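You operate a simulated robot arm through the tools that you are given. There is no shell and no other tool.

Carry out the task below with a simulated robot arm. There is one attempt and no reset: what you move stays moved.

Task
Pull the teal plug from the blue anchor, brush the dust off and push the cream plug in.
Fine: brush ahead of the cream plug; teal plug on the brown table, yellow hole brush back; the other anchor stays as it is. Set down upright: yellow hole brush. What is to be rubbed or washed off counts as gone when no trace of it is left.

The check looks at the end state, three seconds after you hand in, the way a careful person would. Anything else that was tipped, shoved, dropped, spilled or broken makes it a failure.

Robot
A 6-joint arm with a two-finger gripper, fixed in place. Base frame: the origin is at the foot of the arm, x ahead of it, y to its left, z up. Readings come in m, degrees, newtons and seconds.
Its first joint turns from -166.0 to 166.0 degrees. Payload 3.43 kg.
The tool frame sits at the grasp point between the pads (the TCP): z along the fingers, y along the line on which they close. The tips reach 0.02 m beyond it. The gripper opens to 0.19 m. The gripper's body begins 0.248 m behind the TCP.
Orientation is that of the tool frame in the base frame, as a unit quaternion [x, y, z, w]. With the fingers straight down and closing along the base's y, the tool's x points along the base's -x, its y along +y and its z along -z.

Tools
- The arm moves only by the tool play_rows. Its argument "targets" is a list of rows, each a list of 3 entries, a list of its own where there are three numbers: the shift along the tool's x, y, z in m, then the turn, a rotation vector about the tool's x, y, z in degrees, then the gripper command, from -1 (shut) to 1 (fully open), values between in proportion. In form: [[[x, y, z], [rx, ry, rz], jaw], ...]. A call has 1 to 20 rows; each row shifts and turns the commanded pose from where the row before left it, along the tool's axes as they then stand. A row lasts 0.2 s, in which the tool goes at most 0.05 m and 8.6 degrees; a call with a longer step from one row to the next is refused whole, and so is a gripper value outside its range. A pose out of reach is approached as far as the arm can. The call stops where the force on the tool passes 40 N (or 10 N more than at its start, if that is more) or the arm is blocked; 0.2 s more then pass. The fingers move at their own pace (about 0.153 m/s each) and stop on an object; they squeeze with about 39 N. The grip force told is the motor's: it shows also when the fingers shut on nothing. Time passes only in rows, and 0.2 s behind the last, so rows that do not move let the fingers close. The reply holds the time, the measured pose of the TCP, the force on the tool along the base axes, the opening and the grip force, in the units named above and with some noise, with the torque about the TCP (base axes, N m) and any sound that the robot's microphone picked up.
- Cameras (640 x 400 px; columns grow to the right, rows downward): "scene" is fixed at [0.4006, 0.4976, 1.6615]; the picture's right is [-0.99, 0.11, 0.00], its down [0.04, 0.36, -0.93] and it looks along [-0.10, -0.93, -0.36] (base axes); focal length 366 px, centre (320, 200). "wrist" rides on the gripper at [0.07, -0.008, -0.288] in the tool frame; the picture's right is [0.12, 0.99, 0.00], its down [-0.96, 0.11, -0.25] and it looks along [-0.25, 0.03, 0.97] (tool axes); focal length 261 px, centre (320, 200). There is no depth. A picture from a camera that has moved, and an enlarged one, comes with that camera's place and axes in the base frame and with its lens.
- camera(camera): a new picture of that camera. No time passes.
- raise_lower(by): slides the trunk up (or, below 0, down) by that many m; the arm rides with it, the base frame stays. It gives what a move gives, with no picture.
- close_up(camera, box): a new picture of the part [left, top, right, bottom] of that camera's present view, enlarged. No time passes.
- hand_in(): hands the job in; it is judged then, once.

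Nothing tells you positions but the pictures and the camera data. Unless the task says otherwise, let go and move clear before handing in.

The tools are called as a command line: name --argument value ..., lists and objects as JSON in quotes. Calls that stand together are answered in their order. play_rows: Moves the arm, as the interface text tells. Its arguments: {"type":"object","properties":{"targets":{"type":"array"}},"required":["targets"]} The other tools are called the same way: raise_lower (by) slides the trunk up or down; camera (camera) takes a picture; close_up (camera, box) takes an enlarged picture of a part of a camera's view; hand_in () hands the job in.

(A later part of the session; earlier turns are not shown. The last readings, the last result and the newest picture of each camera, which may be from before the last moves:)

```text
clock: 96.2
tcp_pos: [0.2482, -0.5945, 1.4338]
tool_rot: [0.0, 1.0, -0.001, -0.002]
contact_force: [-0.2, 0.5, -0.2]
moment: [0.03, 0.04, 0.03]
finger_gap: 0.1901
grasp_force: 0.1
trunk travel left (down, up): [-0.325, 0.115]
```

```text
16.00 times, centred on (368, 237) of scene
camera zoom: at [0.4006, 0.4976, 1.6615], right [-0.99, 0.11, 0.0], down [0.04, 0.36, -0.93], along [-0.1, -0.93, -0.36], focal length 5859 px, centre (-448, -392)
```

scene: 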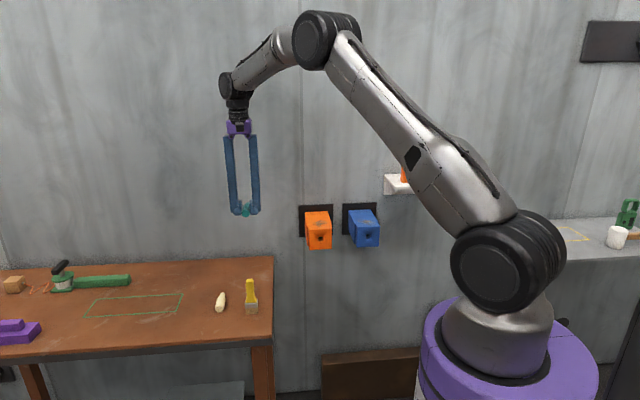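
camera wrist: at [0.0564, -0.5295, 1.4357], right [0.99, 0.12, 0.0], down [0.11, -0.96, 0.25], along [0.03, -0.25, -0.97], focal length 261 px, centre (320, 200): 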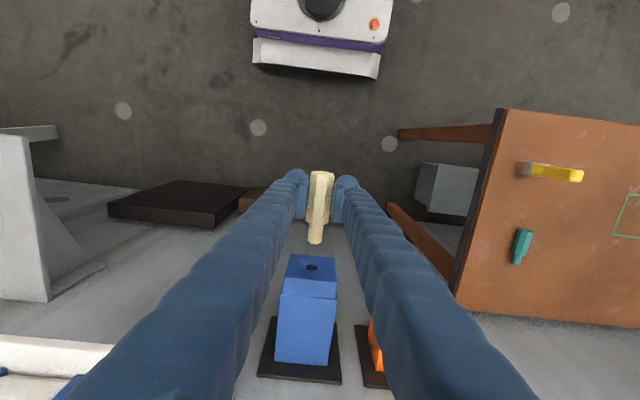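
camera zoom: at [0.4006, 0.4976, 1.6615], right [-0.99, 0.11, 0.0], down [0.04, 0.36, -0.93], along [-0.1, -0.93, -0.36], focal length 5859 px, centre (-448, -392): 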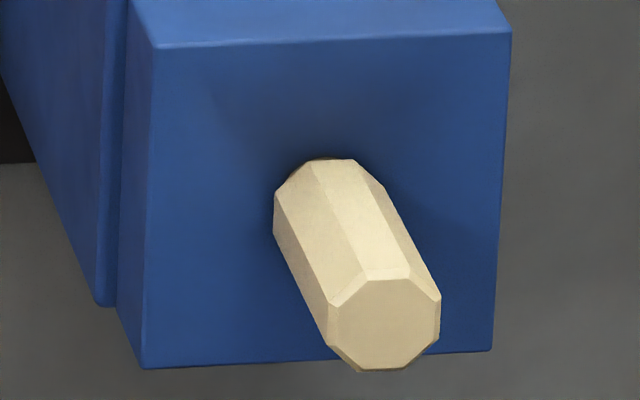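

Relative to the anchor, the cream plug sits about 3 mm further out than the teal did, and it droops slightly. So I'll re-grip it, centre it in the hole by feel, and push again. First I turn the tool back and return above it.

play_rows --targets '[[[0, 0, 0], [0, 0, 8.2], 0.6], [[0, 0, 0], [0, 0, 8.2], 0.3], [[0, 0, 0], [0, 0, 8.2], 0.0], [[0, 0, 0], [0, 0, 8.2], -0.2], [[0, 0, 0], [0, 0, 8.2], -0.3], [[0, 0, 0], [0, 0, 8.2], -0.3], [[0, 0, 0], [0, 0, 8.2], -0.3], [[0, 0, 0], [0, 0, 8.2], -0.3], [[0, 0, 0], [0, 0, 8.2], -0.3], [[0, 0, 0], [0, 0, 8.2], -0.3], [[0, 0, 0], [0, 0, 8.0], -0.3], [[0, 0, 0], [0, 0, 0], -0.3]]'

play_rows --targets '[[[-0.0169, -0.02225, 0.0225], [0, 0, 0], -0.3], [[-0.0169, -0.02225, 0.0225], [0, 0, 0], -0.3], [[-0.0169, -0.02225, 0.0225], [0, 0, 0], -0.3], [[-0.0169, -0.02225, 0.0225], [0, 0, 0], -0.3], [[-0.0169, -0.02225, 0.0225], [0, 0, 0], -0.3], [[-0.0169, -0.02225, 0.0225], [0, 0, 0], -0.3], [[-0.0169, -0.02225, 0.0225], [0, 0, 0], -0.3], [[-0.0169, -0.02225, 0.0225], [0, 0, 0], -0.3], [[0, 0, 0.045], [0, 0, 0], -0.3], [[0, 0, 0.045], [0, 0, 0], -0.3], [[0, 0, 0.045], [0, 0, 0], -0.3], [[0, 0, 0.035], [0, 0, 0], -0.3], [[0, 0, 0], [0, 0, 0], -0.3], [[0, 0, 0], [0, 0, 0], -0.3]]'

close_up --camera "wrist" --box '[256, 130, 384, 210]'

```text
clock: 98.8
tcp_pos: [0.2458, -0.5971, 1.4334]
tool_rot: [0.708, 0.706, 0.0, 0.0]
contact_force: [0.5, 0.6, -0.7]
moment: [0.0, 0.02, 0.0]
finger_gap: 0.0664
grasp_force: 0.1
trunk travel left (down, up): [-0.325, 0.115]
```

```text
clock: 101.8
tcp_pos: [0.0674, -0.7323, 1.0794]
tool_rot: [0.707, 0.707, 0.0, 0.0]
contact_force: [-0.6, 0.7, 0.7]
moment: [-0.04, -0.01, -0.02]
finger_gap: 0.0664
grasp_force: 0.1
trunk travel left (down, up): [-0.325, 0.115]
```

```text
5.00 times, centred on (320, 170) of wrist
camera zoom: at [0.0604, -0.6608, 1.3689], right [0.99, 0.12, 0.0], down [0.11, -0.96, 0.25], along [0.03, -0.25, -0.97], focal length 1303 px, centre (320, 350)
```

zoom: 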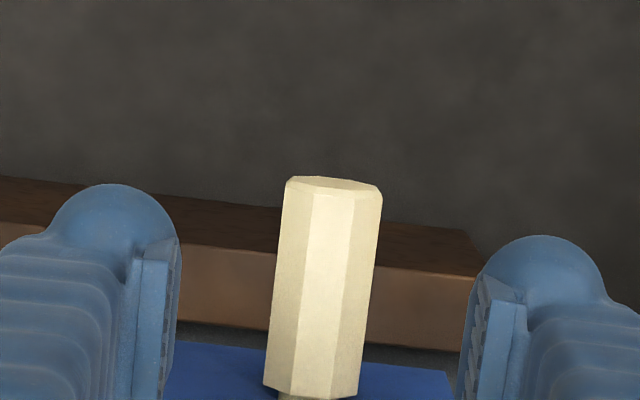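

The plug is about 1.5 mm to the right of centre. I correct, go down, and grip it again.

play_rows --targets '[[[0.002, 0.0016, 0.035], [0, 0, 0], -0.3], [[0, 0, 0.033], [0, 0, 0], -0.3], [[0, 0, 0], [0, 0, 0], -0.3], [[0, 0, 0], [0, 0, 0], -0.6], [[0, 0, 0], [0, 0, 0], -0.7], [[0, 0, 0], [0, 0, 0], -0.74], [[0, 0, 0], [0, 0, 0], -1], [[0, 0, 0], [0, 0, 0], -1]]'

close_up --camera "scene" --box '[356, 225, 380, 249]'

close_up --camera "wrist" --box '[256, 150, 384, 250]'

```text
clock: 103.6
tcp_pos: [0.0693, -0.7303, 1.0129]
tool_rot: [0.707, 0.708, 0.001, -0.001]
contact_force: [1.9, 2.2, 1.8]
moment: [-0.03, -0.05, 0.05]
finger_gap: 0.0256
grasp_force: 38.7
trunk travel left (down, up): [-0.325, 0.115]
```

```text
16.00 times, centred on (368, 237) of scene
camera zoom: at [0.4006, 0.4976, 1.6615], right [-0.99, 0.11, 0.0], down [0.04, 0.36, -0.93], along [-0.1, -0.93, -0.36], focal length 5859 px, centre (-448, -392)
```

zoom: 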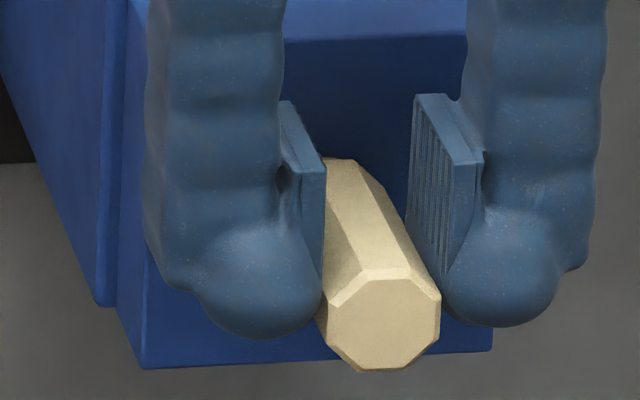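

```text
4.00 times, centred on (320, 200) of wrist
camera zoom: at [0.0615, -0.6586, 1.3006], right [0.99, 0.12, 0.0], down [0.11, -0.96, 0.25], along [0.03, -0.25, -0.97], focal length 1043 px, centre (320, 200)
```

zoom: 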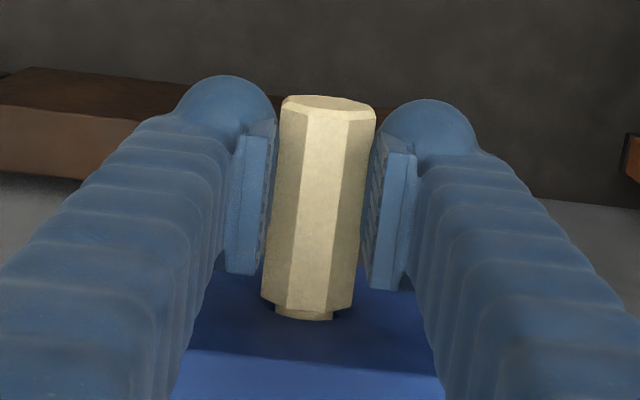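

Gripped with almost no side forces. I probe upward in 1 mm steps to find how much free play there is.

play_rows --targets '[[[0, 0, -0.001], [0, 0, 0], -1], [[0, 0, 0], [0, 0, 0], -1]]'

play_rows --targets '[[[0, 0, -0.001], [0, 0, 0], -1], [[0, 0, 0], [0, 0, 0], -1]]'

play_rows --targets '[[[0, 0, -0.001], [0, 0, 0], -1], [[0, 0, 0], [0, 0, 0], -1]]'

```text
clock: 104.2
tcp_pos: [0.0693, -0.73, 1.0119]
tool_rot: [0.707, 0.707, 0.001, -0.001]
contact_force: [-1.6, 0.6, -8.7]
moment: [0.08, 0.0, -0.03]
finger_gap: 0.0259
grasp_force: 39.2
trunk travel left (down, up): [-0.325, 0.115]
```

```text
clock: 104.8
tcp_pos: [0.0692, -0.7294, 1.0143]
tool_rot: [0.707, 0.707, 0.0, 0.0]
contact_force: [-9.4, 6.0, -0.4]
moment: [0.25, -0.36, -0.02]
finger_gap: 0.0255
grasp_force: 38.4
trunk travel left (down, up): [-0.325, 0.115]
```

```text
clock: 105.4
tcp_pos: [0.0698, -0.7297, 1.0194]
tool_rot: [0.707, 0.707, -0.002, 0.002]
contact_force: [0.6, 1.2, 24.5]
moment: [-0.39, -0.46, 0.03]
finger_gap: 0.0209
grasp_force: 39.0
trunk travel left (down, up): [-0.325, 0.115]
```

The pads slipped up onto the upper facets, so the pads reach less far below the TCP than I assumed and I had been gripping too high. I release, go about 17 mm lower, and re-grip around the plug's axis.

play_rows --targets '[[[0, 0, 0], [0, 0, 0], -0.7], [[0, 0, 0], [0, 0, 0], -0.5], [[0, 0, 0], [0, 0, 0], -0.3], [[0, 0, 0], [0, 0, 0], -0.3], [[0, 0, 0], [0, 0, 0], -0.3]]'

close_up --camera "scene" --box '[356, 225, 380, 249]'

close_up --camera "wrist" --box '[256, 150, 384, 250]'

```text
clock: 106.6
tcp_pos: [0.0697, -0.7295, 1.0163]
tool_rot: [0.707, 0.708, 0.0, 0.001]
contact_force: [0.0, 0.4, 0.4]
moment: [-0.01, 0.01, 0.0]
finger_gap: 0.0667
grasp_force: 0.0
trunk travel left (down, up): [-0.325, 0.115]
```

```text
16.00 times, centred on (368, 237) of scene
camera zoom: at [0.4006, 0.4976, 1.6615], right [-0.99, 0.11, 0.0], down [0.04, 0.36, -0.93], along [-0.1, -0.93, -0.36], focal length 5859 px, centre (-448, -392)
```

zoom: 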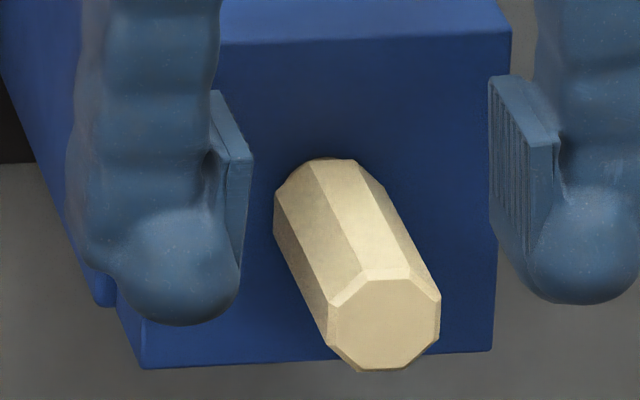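

```text
4.00 times, centred on (320, 200) of wrist
camera zoom: at [0.0612, -0.6588, 1.3045], right [0.99, 0.12, 0.0], down [0.11, -0.96, 0.25], along [0.03, -0.25, -0.97], focal length 1043 px, centre (320, 200)
```

zoom: 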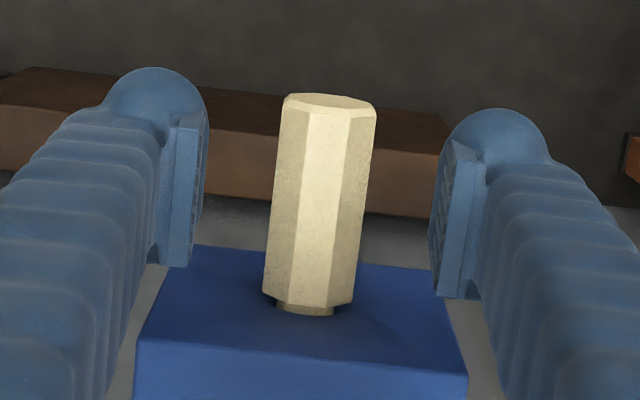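

The plug is undisturbed. I lower 20 mm so the pads straddle its axis and grip again.

play_rows --targets '[[[0, 0, 0.01], [0, 0, 0], -0.3], [[0, 0, 0.01], [0, 0, 0], -0.3], [[0, 0, 0], [0, 0, 0], -0.3], [[0, 0, 0], [0, 0, 0], -0.6], [[0, 0, 0], [0, 0, 0], -0.7], [[0, 0, 0], [0, 0, 0], -0.74], [[0, 0, 0], [0, 0, 0], -1], [[0, 0, 0], [0, 0, 0], -1]]'

close_up --camera "scene" --box '[356, 225, 380, 249]'

```text
clock: 108.4
tcp_pos: [0.0695, -0.7287, 0.9966]
tool_rot: [0.706, 0.708, 0.0, -0.002]
contact_force: [-1.2, 0.0, -10.0]
moment: [0.04, -0.03, -0.01]
finger_gap: 0.0234
grasp_force: 39.2
trunk travel left (down, up): [-0.325, 0.115]
```

```text
16.00 times, centred on (368, 237) of scene
camera zoom: at [0.4006, 0.4976, 1.6615], right [-0.99, 0.11, 0.0], down [0.04, 0.36, -0.93], along [-0.1, -0.93, -0.36], focal length 5859 px, centre (-448, -392)
```

zoom: 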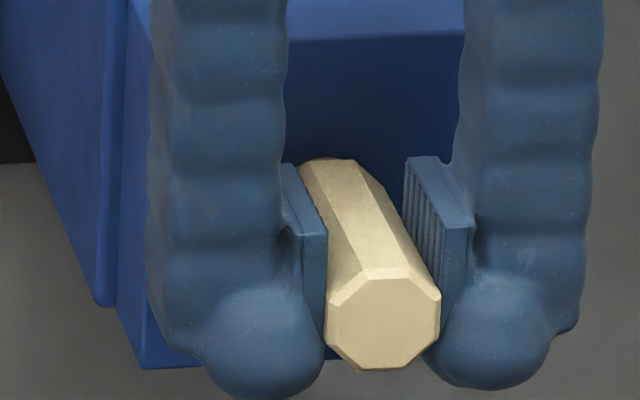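

Now I'm slightly too low (gap 0.0234, pushing the plug up). The best grip height is in between, about z≈1.007. I re-grip there.

play_rows --targets '[[[0, 0, 0], [0, 0, 0], -0.7], [[0, 0, 0], [0, 0, 0], -0.5], [[0, 0, 0], [0, 0, 0], -0.4], [[0, 0, -0.01], [0, 0, 0], -0.4], [[0, 0, 0], [0, 0, 0], -0.4], [[0, 0, 0], [0, 0, 0], -0.6], [[0, 0, 0], [0, 0, 0], -0.7], [[0, 0, 0], [0, 0, 0], -0.74], [[0, 0, 0], [0, 0, 0], -1], [[0, 0, 0], [0, 0, 0], -1]]'

play_rows --targets '[[[0, 0, 0], [0, 0, 0], -1]]'

close_up --camera "scene" --box '[356, 225, 380, 249]'

```text
clock: 110.6
tcp_pos: [0.0705, -0.7294, 1.0067]
tool_rot: [0.707, 0.707, 0.0, 0.0]
contact_force: [1.4, -1.8, -2.3]
moment: [0.02, -0.02, -0.02]
finger_gap: 0.0258
grasp_force: 38.4
trunk travel left (down, up): [-0.325, 0.115]
```

```text
clock: 111.0
tcp_pos: [0.0697, -0.7297, 1.0074]
tool_rot: [0.707, 0.707, 0.001, 0.0]
contact_force: [0.6, -0.2, -2.7]
moment: [0.01, 0.0, 0.0]
finger_gap: 0.0256
grasp_force: 39.4
trunk travel left (down, up): [-0.325, 0.115]
```

```text
16.00 times, centred on (368, 237) of scene
camera zoom: at [0.4006, 0.4976, 1.6615], right [-0.99, 0.11, 0.0], down [0.04, 0.36, -0.93], along [-0.1, -0.93, -0.36], focal length 5859 px, centre (-448, -392)
```

zoom: 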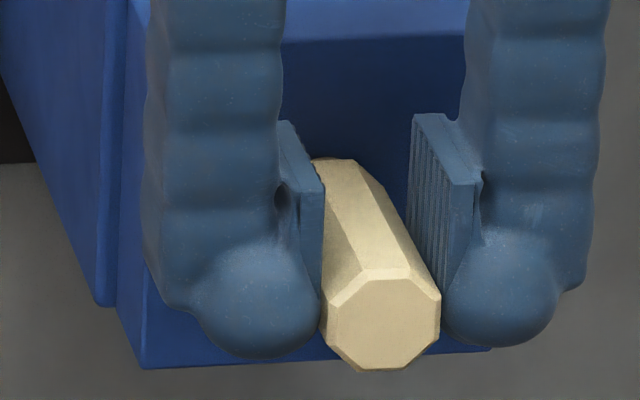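

A clean grip now. I probe upward again in small steps.

play_rows --targets '[[[0, 0, -0.0008], [0, 0, 0], -1], [[0, 0, 0], [0, 0, 0], -1]]'

play_rows --targets '[[[0, 0, -0.0008], [0, 0, 0], -1], [[0, 0, 0], [0, 0, 0], -1]]'

```text
clock: 111.6
tcp_pos: [0.0695, -0.7297, 1.007]
tool_rot: [0.707, 0.707, 0.001, -0.001]
contact_force: [-0.8, 0.4, -9.6]
moment: [0.16, 0.02, -0.02]
finger_gap: 0.0259
grasp_force: 39.0
trunk travel left (down, up): [-0.325, 0.115]
```

```text
clock: 112.2
tcp_pos: [0.0701, -0.7288, 1.0075]
tool_rot: [0.707, 0.707, 0.001, 0.0]
contact_force: [-1.5, -0.7, -22.4]
moment: [0.26, -0.02, -0.01]
finger_gap: 0.026
grasp_force: 39.1
trunk travel left (down, up): [-0.325, 0.115]
```

Upward is blocked at once. I check the other direction: back down in small steps.

play_rows --targets '[[[0, 0, 0.0016], [0, 0, 0], -1], [[0, 0, 0], [0, 0, 0], -1]]'

play_rows --targets '[[[0, 0, 0.0008], [0, 0, 0], -1], [[0, 0, 0], [0, 0, 0], -1]]'

play_rows --targets '[[[0, 0, 0.0008], [0, 0, 0], -1], [[0, 0, 0], [0, 0, 0], -1]]'

```text
clock: 112.8
tcp_pos: [0.07, -0.7308, 1.0073]
tool_rot: [0.707, 0.707, 0.001, -0.001]
contact_force: [-0.8, 6.7, -9.2]
moment: [0.16, 0.02, -0.01]
finger_gap: 0.0257
grasp_force: 39.4
trunk travel left (down, up): [-0.325, 0.115]
```

```text
clock: 113.4
tcp_pos: [0.0707, -0.7301, 1.0071]
tool_rot: [0.707, 0.707, 0.0, 0.0]
contact_force: [-2.1, 6.4, 0.0]
moment: [0.0, 0.02, -0.03]
finger_gap: 0.0259
grasp_force: 39.1
trunk travel left (down, up): [-0.325, 0.115]
```

```text
clock: 114.0
tcp_pos: [0.0705, -0.73, 1.0075]
tool_rot: [0.707, 0.707, 0.0, 0.0]
contact_force: [-3.1, 7.1, 14.0]
moment: [-0.24, 0.04, -0.04]
finger_gap: 0.0258
grasp_force: 39.1
trunk travel left (down, up): [-0.325, 0.115]
```

Both directions are stiff, so the pin is snug in the bore at this depth. I return to the neutral height and push axially, now gripping right on the axis.

play_rows --targets '[[[0, 0, -0.0008], [0, 0, 0], -1], [[-0.001, 0, 0], [0, 0, 0], -1], [[-0.001, 0, 0], [0, 0, 0], -1], [[0, 0, 0], [0, 0, 0], -1]]'

play_rows --targets '[[[-0.001, 0, 0], [0, 0, 0], -1], [[0, 0, 0], [0, 0, 0], -1]]'

play_rows --targets '[[[-0.001, 0, 0], [0, 0, 0], -1], [[0, 0, 0], [0, 0, 0], -1]]'

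```text
clock: 115.0
tcp_pos: [0.0696, -0.7301, 1.0063]
tool_rot: [0.707, 0.707, -0.001, -0.001]
contact_force: [-1.6, 12.5, 10.8]
moment: [-0.13, 0.03, -0.04]
finger_gap: 0.0256
grasp_force: 39.2
trunk travel left (down, up): [-0.325, 0.115]
```

```text
clock: 115.6
tcp_pos: [0.0702, -0.7309, 1.0072]
tool_rot: [0.707, 0.707, 0.001, 0.0]
contact_force: [-0.7, 19.0, 6.5]
moment: [0.03, -0.01, -0.03]
finger_gap: 0.0259
grasp_force: 39.3
trunk travel left (down, up): [-0.325, 0.115]
```

```text
clock: 116.2
tcp_pos: [0.0692, -0.7307, 1.0069]
tool_rot: [0.708, 0.707, 0.0, -0.001]
contact_force: [0.1, 29.2, 5.2]
moment: [0.1, -0.03, 0.02]
finger_gap: 0.026
grasp_force: 39.5
trunk travel left (down, up): [-0.325, 0.115]
```

Still a hard stop. I test whether it is jammed or bottomed by easing back in small steps and watching the force.

play_rows --targets '[[[0.002, 0, 0], [0, 0, 0], -1], [[0.0015, 0, 0], [0, 0, 0], -1], [[0, 0, 0], [0, 0, 0], -1]]'

play_rows --targets '[[[0.001, 0, 0], [0, 0, 0], -1], [[0, 0, 0], [0, 0, 0], -1]]'

play_rows --targets '[[[0.001, 0, 0], [0, 0, 0], -1], [[0, 0, 0], [0, 0, 0], -1]]'

play_rows --targets '[[[0.001, 0, 0], [0, 0, 0], -1], [[0, 0, 0], [0, 0, 0], -1]]'

```text
clock: 117.0
tcp_pos: [0.0708, -0.7296, 1.0059]
tool_rot: [0.708, 0.707, 0.0, 0.0]
contact_force: [-3.1, 14.5, -2.8]
moment: [0.29, 0.03, -0.06]
finger_gap: 0.0258
grasp_force: 39.3
trunk travel left (down, up): [-0.325, 0.115]
```

```text
clock: 117.6
tcp_pos: [0.07, -0.7316, 1.0068]
tool_rot: [0.707, 0.707, 0.0, 0.0]
contact_force: [-3.4, 4.3, -4.3]
moment: [0.23, 0.04, -0.02]
finger_gap: 0.0258
grasp_force: 39.2
trunk travel left (down, up): [-0.325, 0.115]
```

```text
clock: 118.2
tcp_pos: [0.0693, -0.7284, 1.0068]
tool_rot: [0.707, 0.707, -0.001, 0.0]
contact_force: [0.0, -0.2, -0.3]
moment: [-0.08, -0.03, -0.02]
finger_gap: 0.0259
grasp_force: 39.1
trunk travel left (down, up): [-0.325, 0.115]
```

```text
clock: 118.8
tcp_pos: [0.0687, -0.7264, 1.0069]
tool_rot: [0.707, 0.707, 0.001, 0.0]
contact_force: [-0.7, 1.2, 2.1]
moment: [-0.14, -0.01, -0.04]
finger_gap: 0.0257
grasp_force: 38.7
trunk travel left (down, up): [-0.325, 0.115]
```

It slides out freely, so it was a geometric stop. With the plug 3–4 mm out, I probe the vertical play here to centre it.

play_rows --targets '[[[0.002, 0, 0], [0, 0, 0], -1], [[0, 0, -0.001], [0, 0, 0], -1], [[0, 0, 0], [0, 0, 0], -1]]'

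play_rows --targets '[[[0, 0, -0.001], [0, 0, 0], -1], [[0, 0, 0], [0, 0, 0], -1]]'

play_rows --targets '[[[0, 0, -0.001], [0, 0, 0], -1], [[0, 0, 0], [0, 0, 0], -1]]'

close_up --camera "scene" --box '[356, 225, 380, 249]'

```text
clock: 119.6
tcp_pos: [0.0702, -0.7247, 1.0086]
tool_rot: [0.707, 0.707, 0.001, -0.001]
contact_force: [0.7, 0.3, 0.0]
moment: [-0.02, -0.01, -0.01]
finger_gap: 0.0259
grasp_force: 39.4
trunk travel left (down, up): [-0.325, 0.115]
```

```text
clock: 120.2
tcp_pos: [0.0683, -0.7242, 1.0086]
tool_rot: [0.707, 0.707, 0.0, 0.0]
contact_force: [-0.5, 0.2, -0.3]
moment: [0.0, 0.02, 0.02]
finger_gap: 0.0256
grasp_force: 39.2
trunk travel left (down, up): [-0.325, 0.115]
```

```text
clock: 120.8
tcp_pos: [0.069, -0.726, 1.0092]
tool_rot: [0.708, 0.707, 0.0, 0.0]
contact_force: [-0.5, 0.0, -0.6]
moment: [0.07, 0.0, 0.0]
finger_gap: 0.0258
grasp_force: 39.5
trunk travel left (down, up): [-0.325, 0.115]
```

```text
16.00 times, centred on (368, 237) of scene
camera zoom: at [0.4006, 0.4976, 1.6615], right [-0.99, 0.11, 0.0], down [0.04, 0.36, -0.93], along [-0.1, -0.93, -0.36], focal length 5859 px, centre (-448, -392)
```

zoom: 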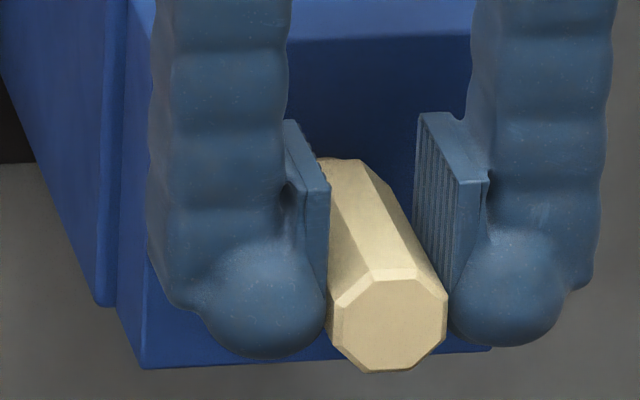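

Free play exists at this depth. I continue raising to find the upper limit.

play_rows --targets '[[[0, 0, -0.001], [0, 0, 0], -1], [[0, 0, 0], [0, 0, 0], -1]]'

play_rows --targets '[[[0, 0, -0.001], [0, 0, 0], -1], [[0, 0, 0], [0, 0, 0], -1]]'

play_rows --targets '[[[0, 0, -0.001], [0, 0, 0], -1], [[0, 0, 0], [0, 0, 0], -1]]'

```text
clock: 121.4
tcp_pos: [0.0694, -0.7252, 1.01]
tool_rot: [0.707, 0.707, 0.001, 0.0]
contact_force: [-1.8, 0.3, -9.8]
moment: [0.49, -0.03, -0.02]
finger_gap: 0.0259
grasp_force: 39.1
trunk travel left (down, up): [-0.325, 0.115]
```

```text
clock: 122.0
tcp_pos: [0.0695, -0.7239, 1.0097]
tool_rot: [0.707, 0.707, 0.001, -0.001]
contact_force: [-0.2, 2.1, -19.0]
moment: [0.93, 0.03, -0.07]
finger_gap: 0.0257
grasp_force: 39.6
trunk travel left (down, up): [-0.325, 0.115]
```

```text
clock: 122.6
tcp_pos: [0.0701, -0.7244, 1.012]
tool_rot: [0.707, 0.707, 0.0, 0.0]
contact_force: [-1.0, 4.4, -19.5]
moment: [0.93, 0.01, -0.09]
finger_gap: 0.026
grasp_force: 39.0
trunk travel left (down, up): [-0.325, 0.115]
```

Upper contact found near TCP z≈1.0095–1.010 (and the plug levelled a little in the grip). I now lower to find the lower limit.

play_rows --targets '[[[0, 0, 0.002], [0, 0, 0], -1], [[0, 0, 0], [0, 0, 0], -1]]'

play_rows --targets '[[[0, 0, 0.001], [0, 0, 0], -1], [[0, 0, 0], [0, 0, 0], -1]]'

play_rows --targets '[[[0, 0, 0.001], [0, 0, 0], -1], [[0, 0, 0], [0, 0, 0], -1]]'

play_rows --targets '[[[0, 0, 0.001], [0, 0, 0], -1], [[0, 0, 0], [0, 0, 0], -1]]'

```text
clock: 123.2
tcp_pos: [0.0701, -0.7265, 1.0117]
tool_rot: [0.707, 0.708, 0.0, 0.002]
contact_force: [-0.9, 0.2, -0.7]
moment: [0.03, 0.0, -0.02]
finger_gap: 0.026
grasp_force: 39.3
trunk travel left (down, up): [-0.325, 0.115]
```

```text
clock: 123.8
tcp_pos: [0.0691, -0.7252, 1.0096]
tool_rot: [0.707, 0.707, -0.001, 0.001]
contact_force: [0.6, -0.1, 0.4]
moment: [0.08, -0.02, 0.04]
finger_gap: 0.0257
grasp_force: 38.6
trunk travel left (down, up): [-0.325, 0.115]
```

```text
clock: 124.4
tcp_pos: [0.0692, -0.7256, 1.0091]
tool_rot: [0.707, 0.707, 0.0, -0.001]
contact_force: [-1.2, 0.1, 2.4]
moment: [-0.16, -0.01, -0.05]
finger_gap: 0.0259
grasp_force: 38.9
trunk travel left (down, up): [-0.325, 0.115]
```

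```text
clock: 125.0
tcp_pos: [0.0707, -0.7257, 1.0077]
tool_rot: [0.707, 0.707, -0.001, 0.001]
contact_force: [0.2, 2.6, 10.9]
moment: [-0.64, -0.01, 0.08]
finger_gap: 0.026
grasp_force: 39.0
trunk travel left (down, up): [-0.325, 0.115]
```

Free range is about 1.009–1.0117, so centre is ≈1.0103. I set that height and push in again.

play_rows --targets '[[[0, 0, -0.0024], [0, 0, 0], -1], [[0, 0, 0], [0, 0, 0], -1], [[-0.002, 0, 0], [0, 0, 0], -1], [[0, 0, 0], [0, 0, 0], -1]]'

play_rows --targets '[[[-0.0015, 0, 0], [0, 0, 0], -1], [[0, 0, 0], [0, 0, 0], -1]]'

play_rows --targets '[[[-0.0015, 0, 0], [0, 0, 0], -1], [[0, 0, 0], [0, 0, 0], -1]]'

play_rows --targets '[[[-0.0015, 0, 0], [0, 0, 0], -1], [[0, 0, 0], [0, 0, 0], -1]]'

```text
clock: 126.0
tcp_pos: [0.0686, -0.7268, 1.0108]
tool_rot: [0.707, 0.707, 0.001, 0.0]
contact_force: [-0.1, 0.6, -0.4]
moment: [0.0, -0.01, -0.01]
finger_gap: 0.0259
grasp_force: 39.4
trunk travel left (down, up): [-0.325, 0.115]
```

```text
clock: 126.6
tcp_pos: [0.0702, -0.7289, 1.0097]
tool_rot: [0.708, 0.706, 0.001, 0.0]
contact_force: [0.1, 0.1, -0.4]
moment: [0.01, 0.01, 0.01]
finger_gap: 0.0257
grasp_force: 39.2
trunk travel left (down, up): [-0.325, 0.115]
```

```text
clock: 127.2
tcp_pos: [0.0683, -0.7304, 1.0098]
tool_rot: [0.708, 0.706, 0.0, -0.001]
contact_force: [-0.7, -0.4, -0.5]
moment: [0.02, 0.0, 0.03]
finger_gap: 0.0259
grasp_force: 38.4
trunk travel left (down, up): [-0.325, 0.115]
```

```text
clock: 127.8
tcp_pos: [0.0704, -0.729, 1.0111]
tool_rot: [0.707, 0.707, 0.0, -0.001]
contact_force: [0.5, 7.9, -1.4]
moment: [0.04, 0.04, 0.0]
finger_gap: 0.0259
grasp_force: 39.6
trunk travel left (down, up): [-0.325, 0.115]
```

The stop is at the same depth with a purely axial, centred force, i.e. the pin bottoms out. I check the picture in this centred state.

close_up --camera "wrist" --box '[272, 190, 352, 250]'

close_up --camera "scene" --box '[356, 225, 380, 249]'

```text
6.67 times, centred on (312, 220) of wrist
camera zoom: at [0.0616, -0.66, 1.2982], right [0.99, 0.12, 0.0], down [0.11, -0.96, 0.25], along [0.03, -0.24, -0.97], focal length 1738 px, centre (373, 67)
```

zoom: 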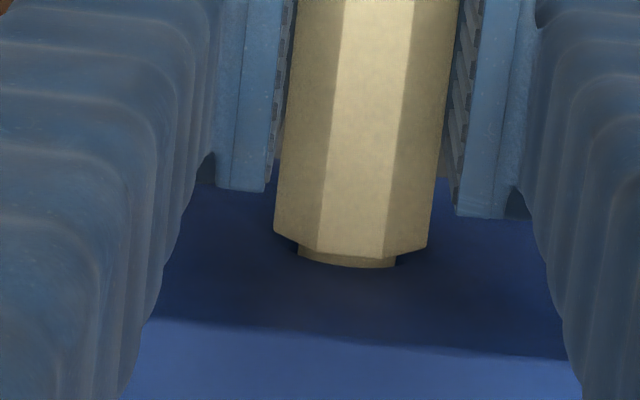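

```text
16.00 times, centred on (368, 237) of scene
camera zoom: at [0.4006, 0.4976, 1.6615], right [-0.99, 0.11, 0.0], down [0.04, 0.36, -0.93], along [-0.1, -0.93, -0.36], focal length 5859 px, centre (-448, -392)
```

zoom: 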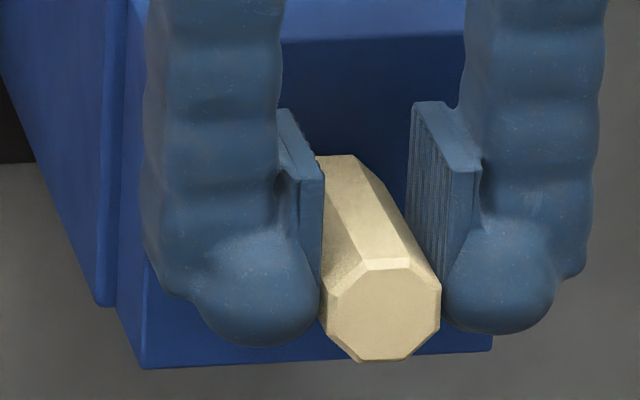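

Centred and level now, the gap looks smaller (about 2 mm). I press harder in this alignment.

play_rows --targets '[[[-0.001, 0, 0], [0, 0, 0], -1], [[0, 0, 0], [0, 0, 0], -1]]'

play_rows --targets '[[[-0.001, 0, 0], [0, 0, 0], -1], [[0, 0, 0], [0, 0, 0], -1]]'

close_up --camera "wrist" --box '[272, 190, 352, 250]'

```text
clock: 128.4
tcp_pos: [0.0696, -0.7314, 1.0103]
tool_rot: [0.707, 0.707, 0.001, -0.001]
contact_force: [1.6, 15.5, -2.9]
moment: [0.09, -0.02, 0.0]
finger_gap: 0.0262
grasp_force: 39.2
trunk travel left (down, up): [-0.325, 0.115]
```

```text
clock: 129.0
tcp_pos: [0.0693, -0.731, 1.0097]
tool_rot: [0.707, 0.708, 0.001, -0.002]
contact_force: [0.3, 27.2, -6.8]
moment: [0.2, 0.0, -0.03]
finger_gap: 0.0254
grasp_force: 39.0
trunk travel left (down, up): [-0.325, 0.115]
```

```text
6.67 times, centred on (312, 220) of wrist
camera zoom: at [0.0617, -0.6606, 1.2983], right [0.99, 0.12, 0.0], down [0.11, -0.96, 0.24], along [0.03, -0.24, -0.97], focal length 1738 px, centre (373, 67)
```

zoom: 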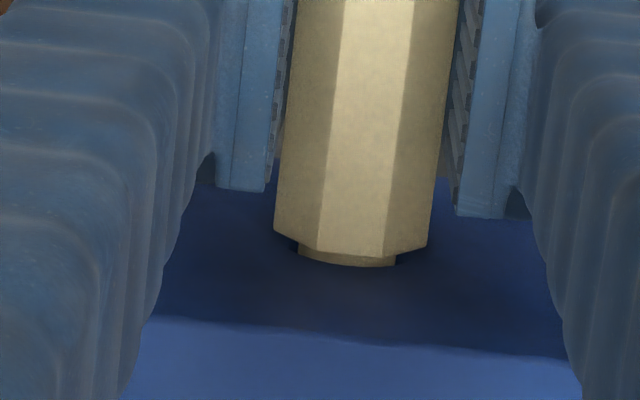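

Measured from the view, the cream shoulder is now at y≈-0.766, the same as the teal plug's seated position (-0.767) within a millimetre. It's seated, so I relax the push and release gently.

play_rows --targets '[[[0.001, 0, 0], [0, 0, 0], -1], [[0.0008, 0, 0], [0, 0, 0], -1], [[0, 0, 0], [0, 0, 0], -1]]'

```text
clock: 129.8
tcp_pos: [0.0695, -0.7308, 1.0102]
tool_rot: [0.707, 0.707, 0.0, -0.001]
contact_force: [-3.0, 23.2, -9.1]
moment: [0.4, 0.01, -0.1]
finger_gap: 0.0258
grasp_force: 39.4
trunk travel left (down, up): [-0.325, 0.115]
```

play_rows --targets '[[[0.0005, 0, 0], [0, 0, 0], -0.78], [[0, 0, 0], [0, 0, 0], -0.75], [[0, 0, 0], [0, 0, 0], -0.735], [[0, 0, 0], [0, 0, 0], -0.72], [[0, 0, 0], [0, 0, 0], -0.7], [[0, 0, 0], [0, 0, 0], -0.65], [[0, 0, 0], [0, 0, 0], -0.55], [[0, 0, 0], [0, 0, 0], -0.4], [[0, 0, 0], [0, 0, 0], -0.3], [[0, 0, 0], [0, 0, 0], -0.3]]'

close_up --camera "wrist" --box '[272, 190, 352, 250]'

close_up --camera "scene" --box '[356, 225, 380, 249]'

```text
clock: 132.0
tcp_pos: [0.069, -0.7313, 1.0109]
tool_rot: [0.707, 0.707, 0.0, 0.0]
contact_force: [0.8, -0.6, -0.5]
moment: [0.01, -0.02, 0.02]
finger_gap: 0.0668
grasp_force: 0.0
trunk travel left (down, up): [-0.325, 0.115]
```

```text
6.67 times, centred on (312, 220) of wrist
camera zoom: at [0.0617, -0.6604, 1.2981], right [0.99, 0.12, 0.0], down [0.11, -0.96, 0.25], along [0.03, -0.25, -0.97], focal length 1738 px, centre (373, 67)
```

zoom: 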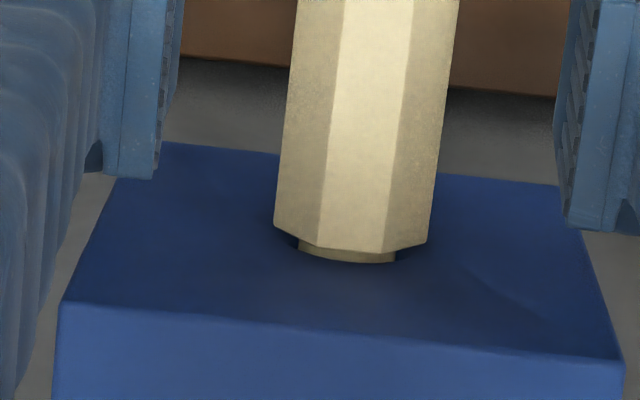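

```text
16.00 times, centred on (368, 237) of scene
camera zoom: at [0.4006, 0.4976, 1.6615], right [-0.99, 0.11, 0.0], down [0.04, 0.36, -0.93], along [-0.1, -0.93, -0.36], focal length 5859 px, centre (-448, -392)
```

zoom: 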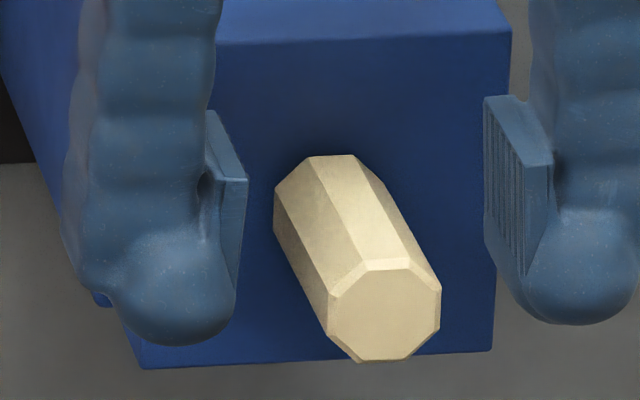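

Released; the plug stays level in its hole. I rise straight up and return to the starting pose for a final like-for-like comparison.

play_rows --targets '[[[0, 0, -0.02], [0, 0, 0], -0.3], [[0, 0, -0.04], [0, 0, 0], -0.3], [[0, 0, -0.045], [0, 0, 0], -0.3], [[0.01, 0, -0.045], [0, 0, 0], -0.3], [[0.03, 0.02, -0.03], [0, 0, 0], -0.3], [[0.03, 0.02, -0.03], [0, 0, -8.2], 0], [[0.02, 0.02, -0.03], [0, 0, -8.2], 0.3], [[0, 0, -0.045], [0, 0, -8.2], 0.6], [[0, 0, -0.045], [0, 0, -8.2], 1], [[0, 0, -0.045], [0, 0, -8.2], 1], [[0, 0, -0.045], [0, 0, -8.2], 1], [[0, 0, 0], [0, 0, -8.2], 1], [[0, 0, 0], [0, 0, -8.2], 1], [[0, 0, 0], [0, 0, -8.2], 1], [[0, 0, 0], [0, 0, -8.2], 1], [[0, 0, 0], [0, 0, -8.0], 1], [[0, 0, 0], [0, 0, 0], 1]]'

```text
clock: 135.6
tcp_pos: [0.1285, -0.6392, 1.4299]
tool_rot: [-0.001, 1.0, 0.0, 0.0]
contact_force: [0.6, -0.9, -0.1]
moment: [0.0, 0.01, 0.02]
finger_gap: 0.1905
grasp_force: 0.1
trunk travel left (down, up): [-0.325, 0.115]
```

play_rows --targets '[[[-0.0393, 0.014, -0.0008], [0, 0, 0], 1], [[-0.0393, 0.014, -0.0008], [0, 0, 0], 1], [[-0.0393, 0.0139, -0.0008], [0, 0, 0], 1], [[0, 0, 0], [0, 0, 0], 1], [[0, 0, 0], [0, 0, 0], 1]]'

close_up --camera "wrist" --box '[160, 20, 320, 120]'

close_up --camera "wrist" --box '[240, 60, 304, 100]'

close_up --camera "scene" --box '[280, 180, 440, 280]'

close_up --camera "scene" --box '[356, 225, 380, 249]'

```text
clock: 136.8
tcp_pos: [0.2447, -0.5973, 1.4338]
tool_rot: [-0.001, 1.0, 0.0, -0.001]
contact_force: [0.3, 1.0, 0.5]
moment: [0.04, 0.06, 0.0]
finger_gap: 0.1902
grasp_force: 0.0
trunk travel left (down, up): [-0.325, 0.115]
```

```text
4.00 times, centred on (240, 70) of wrist
camera zoom: at [0.1745, -0.6056, 1.7214], right [-0.12, 0.99, 0.0], down [0.96, 0.11, 0.25], along [0.24, 0.03, -0.97], focal length 1043 px, centre (640, 720)
```

zoom: 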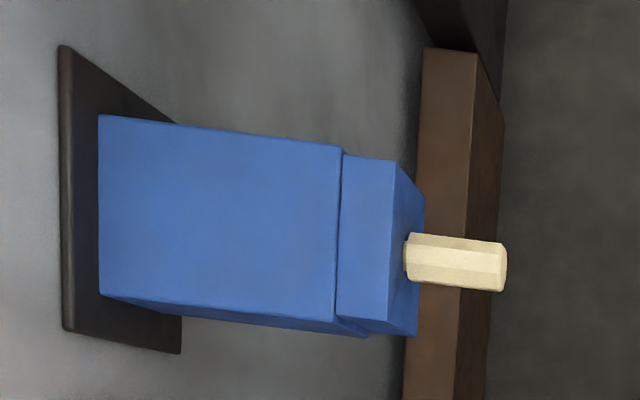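

```text
10.00 times, centred on (272, 80) of wrist
camera zoom: at [0.1745, -0.6056, 1.7214], right [-0.12, 0.99, 0.0], down [0.96, 0.11, 0.25], along [0.24, 0.03, -0.97], focal length 2606 px, centre (800, 1400)
```

zoom: 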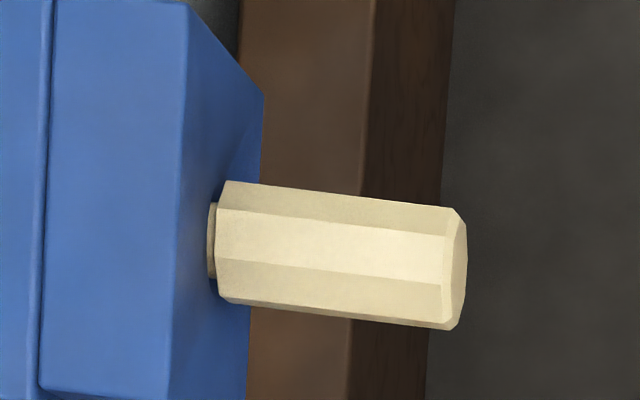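

```text
4.00 times, centred on (360, 230) of scene
camera zoom: at [0.4006, 0.4976, 1.6615], right [-0.99, 0.11, 0.0], down [0.04, 0.36, -0.93], along [-0.1, -0.93, -0.36], focal length 1465 px, centre (160, 80)
```

zoom: 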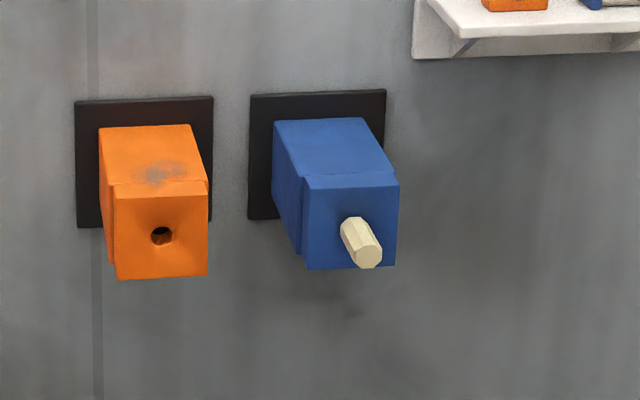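

```text
16.00 times, centred on (368, 237) of scene
camera zoom: at [0.4006, 0.4976, 1.6615], right [-0.99, 0.11, 0.0], down [0.04, 0.36, -0.93], along [-0.1, -0.93, -0.36], focal length 5859 px, centre (-448, -392)
```

zoom: 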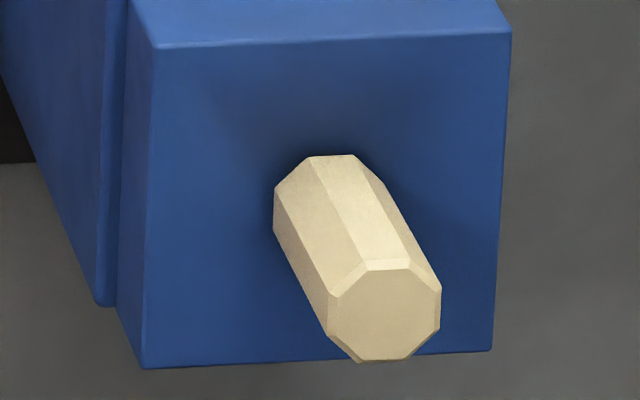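

The cream plug now sits within about 2 mm of where the teal was. To tell whether its pin is simply longer (bottomed out), I'll photograph the teal plug on the table from the same relative pose from which I photographed the cream one.

play_rows --targets '[[[0, 0, 0], [0, 0, 8.2], 0.6], [[0, 0, 0], [0, 0, 8.2], 0.3], [[0, 0, 0], [0, 0, 8.2], 0.0], [[0, 0, 0], [0, 0, 8.2], -0.2], [[0, 0, 0], [0, 0, 8.2], -0.3], [[0, 0, 0], [0, 0, 8.2], -0.3], [[0, 0, 0], [0, 0, 8.2], -0.3], [[0, 0, 0], [0, 0, 8.2], -0.3], [[0, 0, 0], [0, 0, 8.2], -0.3], [[0, 0, 0], [0, 0, 8.2], -0.3], [[0, 0, 0], [0, 0, 8.0], -0.3], [[0, 0, 0], [0, 0, 0], -0.3]]'

play_rows --targets '[[[-0.0113, 0.0271, 0.0287], [0, 0, 0], -0.3], [[-0.0113, 0.0271, 0.0287], [0, 0, 0], -0.3], [[-0.0113, 0.0271, 0.0287], [0, 0, 0], -0.3], [[-0.0113, 0.0271, 0.0287], [0, 0, 0], -0.3], [[-0.0113, 0.0271, 0.0287], [0, 0, 0], -0.3], [[-0.0113, 0.0271, 0.0287], [0, 0, 0], -0.3], [[-0.0113, 0.0271, 0.0287], [0, 0, 0], -0.3], [[-0.0113, 0.0271, 0.0287], [0, 0, 0], -0.3], [[-0.0113, 0.0271, 0.0287], [0, 0, 0], -0.3], [[-0.0113, 0.0271, 0.0287], [0, 0, 0], -0.3], [[-0.0113, 0.0271, 0.0287], [0, 0, 0], -0.3], [[-0.0113, 0.0271, 0.0287], [0, 0, 0], -0.3], [[0, 0, 0], [0, 0, 0], -0.3], [[0, 0, 0], [0, 0, 0], -0.3]]'

close_up --camera "wrist" --box '[256, 120, 384, 220]'

close_up --camera "wrist" --box '[288, 136, 352, 196]'

```text
clock: 139.4
tcp_pos: [0.2457, -0.5962, 1.4327]
tool_rot: [0.708, 0.707, 0.0, -0.001]
contact_force: [0.3, -0.5, 1.5]
moment: [0.01, -0.01, 0.0]
finger_gap: 0.0665
grasp_force: 0.1
trunk travel left (down, up): [-0.325, 0.115]
```

```text
clock: 142.4
tcp_pos: [0.5694, -0.7304, 1.0874]
tool_rot: [0.707, 0.707, 0.0, 0.0]
contact_force: [0.2, -0.6, 0.1]
moment: [-0.08, 0.06, 0.01]
finger_gap: 0.0667
grasp_force: 0.1
trunk travel left (down, up): [-0.325, 0.115]
```

```text
4.00 times, centred on (320, 170) of wrist
camera zoom: at [0.5622, -0.6598, 1.375], right [0.99, 0.12, 0.0], down [0.12, -0.96, 0.25], along [0.03, -0.25, -0.97], focal length 1043 px, centre (320, 320)
```

zoom: 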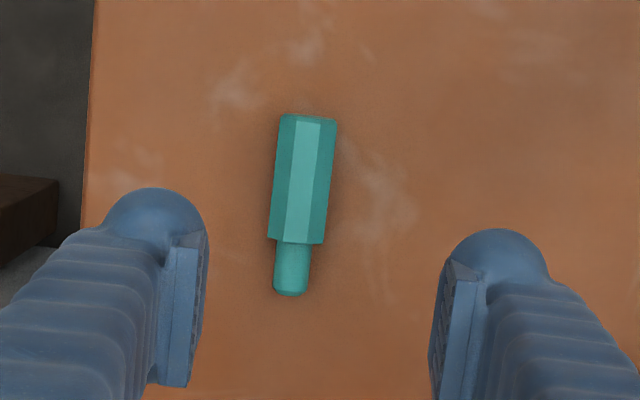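

```text
6.67 times, centred on (320, 166) of wrist
camera zoom: at [0.5622, -0.6598, 1.375], right [0.99, 0.12, 0.0], down [0.12, -0.96, 0.25], along [0.03, -0.25, -0.97], focal length 1738 px, centre (320, 427)
```

zoom: 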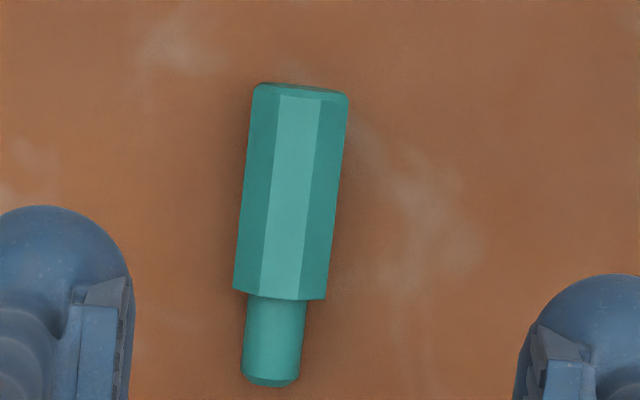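

Both plugs have identical pins, so the cream one can go about 2 mm deeper. My earlier end push was applied roughly 8 mm below its axis (from the torque reading) while it drooped; now that it sits level I'll push on the end face again, at axis height.

play_rows --targets '[[[0.045, 0, 0], [0, 0, 0], -0.37], [[0.045, 0, 0], [0, 0, 0], -0.37], [[0, -0.0417, 0], [0, 0, 0], -0.37], [[0, -0.0417, 0], [0, 0, 0], -0.37], [[0, -0.0417, 0], [0, 0, 0], -0.37], [[0, -0.0417, 0], [0, 0, 0], -0.37], [[0, -0.0417, 0], [0, 0, 0], -0.37], [[0, -0.0417, 0], [0, 0, 0], -0.37], [[0, -0.0417, 0], [0, 0, 0], -0.37], [[0, -0.0417, 0], [0, 0, 0], -0.37], [[0, -0.0417, 0], [0, 0, 0], -0.37], [[0, -0.0417, 0], [0, 0, 0], -0.37], [[0, -0.0417, 0], [0, 0, 0], -0.37], [[0, 0, 0.036], [0, 0, 0], -0.37], [[0, 0, 0.036], [0, 0, 0], -0.37], [[0, 0, 0], [0, 0, 0], -0.37], [[0, 0, 0], [0, 0, 0], -0.37]]'

close_up --camera "scene" --box '[330, 200, 410, 270]'

close_up --camera "wrist" --box '[226, 170, 386, 290]'

```text
clock: 146.0
tcp_pos: [0.1125, -0.6418, 1.015]
tool_rot: [0.707, 0.707, 0.0, 0.0]
contact_force: [0.0, -0.5, 0.1]
moment: [-0.04, 0.02, -0.01]
finger_gap: 0.0597
grasp_force: 0.1
trunk travel left (down, up): [-0.325, 0.115]
```

```text
5.71 times, centred on (370, 235) of scene
camera zoom: at [0.4006, 0.4976, 1.6615], right [-0.99, 0.11, 0.0], down [0.04, 0.36, -0.93], along [-0.1, -0.93, -0.36], focal length 2093 px, centre (34, 0)
```

zoom: 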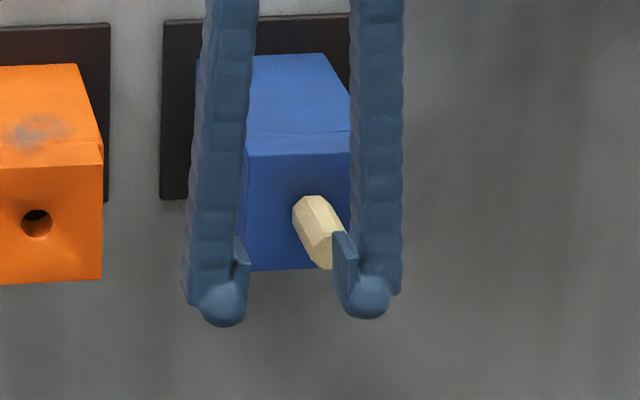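

```text
3.33 times, centred on (306, 230) of wrist
camera zoom: at [0.1048, -0.5716, 1.3036], right [0.99, 0.12, 0.0], down [0.11, -0.96, 0.25], along [0.03, -0.25, -0.97], focal length 869 px, centre (367, 100)
```

zoom: 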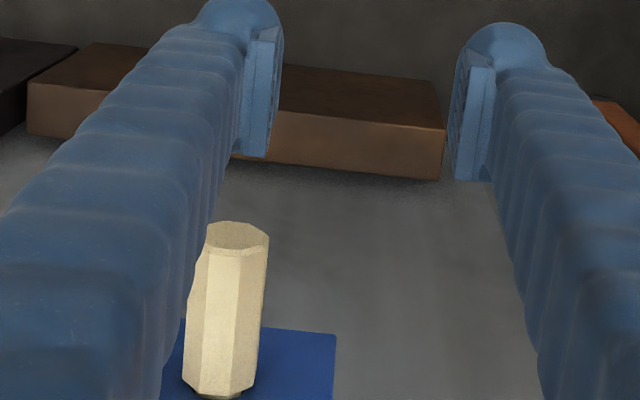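

I shift 2 mm to centre on the plug and advance to contact.

play_rows --targets '[[[-0.015, -0.002, 0], [0, 0, 0], -0.37], [[-0.015, 0, 0], [0, 0, 0], -0.37], [[-0.006, 0, 0], [0, 0, 0], -0.37], [[0, 0, 0], [0, 0, 0], -0.37]]'

play_rows --targets '[[[-0.003, 0, 0], [0, 0, 0], -0.37], [[0, 0, 0], [0, 0, 0], -0.37]]'

play_rows --targets '[[[-0.002, 0, 0], [0, 0, 0], -0.37], [[0, 0, 0], [0, 0, 0], -0.37]]'

play_rows --targets '[[[-0.0015, 0, 0], [0, 0, 0], -0.37], [[0, 0, 0], [0, 0, 0], -0.37]]'

```text
clock: 147.0
tcp_pos: [0.1104, -0.6788, 1.0158]
tool_rot: [0.707, 0.707, -0.001, 0.0]
contact_force: [0.0, -0.2, 0.0]
moment: [0.03, 0.04, 0.0]
finger_gap: 0.0598
grasp_force: 0.1
trunk travel left (down, up): [-0.325, 0.115]
```

```text
clock: 147.6
tcp_pos: [0.1088, -0.6807, 1.0158]
tool_rot: [0.707, 0.707, 0.0, 0.0]
contact_force: [-0.3, -0.6, -0.4]
moment: [0.04, 0.02, 0.0]
finger_gap: 0.0599
grasp_force: 0.0
trunk travel left (down, up): [-0.325, 0.115]
```

```text
clock: 148.2
tcp_pos: [0.1102, -0.6835, 1.0157]
tool_rot: [0.708, 0.706, 0.0, 0.0]
contact_force: [0.5, 4.8, 0.8]
moment: [0.0, 0.02, -0.19]
finger_gap: 0.0601
grasp_force: 0.1
trunk travel left (down, up): [-0.325, 0.115]
```

```text
clock: 148.8
tcp_pos: [0.1083, -0.6835, 1.0149]
tool_rot: [0.708, 0.706, 0.001, 0.0]
contact_force: [0.3, 13.0, 1.0]
moment: [0.06, -0.01, -0.53]
finger_gap: 0.06
grasp_force: 0.0
trunk travel left (down, up): [-0.325, 0.115]
```

Contact at the same place. I push on, in small steps, watching for movement.

play_rows --targets '[[[-0.0015, 0, 0], [0, 0, 0], -0.37], [[0, 0, 0], [0, 0, 0], -0.37]]'

play_rows --targets '[[[-0.0012, 0, 0], [0, 0, 0], -0.37], [[0, 0, 0], [0, 0, 0], -0.37]]'

close_up --camera "scene" --box '[356, 225, 380, 249]'

```text
clock: 149.4
tcp_pos: [0.1099, -0.6832, 1.0166]
tool_rot: [0.708, 0.706, 0.001, -0.002]
contact_force: [0.4, 23.1, -2.6]
moment: [0.22, -0.1, -1.02]
finger_gap: 0.0596
grasp_force: 0.1
trunk travel left (down, up): [-0.325, 0.115]
```

```text
clock: 150.0
tcp_pos: [0.109, -0.6828, 1.0167]
tool_rot: [0.708, 0.706, 0.001, -0.001]
contact_force: [-1.3, 31.9, -6.5]
moment: [0.38, -0.26, -1.36]
finger_gap: 0.0599
grasp_force: 0.0
trunk travel left (down, up): [-0.325, 0.115]
```

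```text
16.00 times, centred on (368, 237) of scene
camera zoom: at [0.4006, 0.4976, 1.6615], right [-0.99, 0.11, 0.0], down [0.04, 0.36, -0.93], along [-0.1, -0.93, -0.36], focal length 5859 px, centre (-448, -392)
```

zoom: 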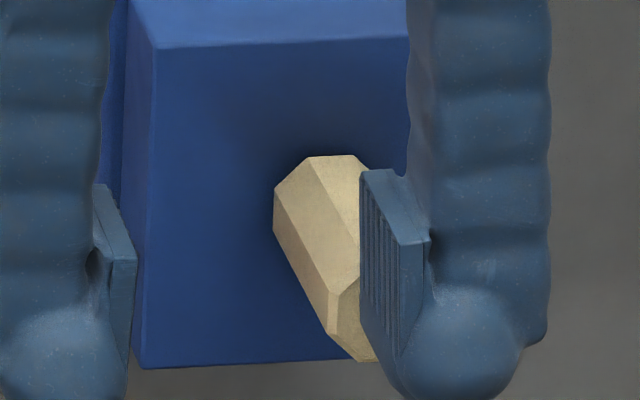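

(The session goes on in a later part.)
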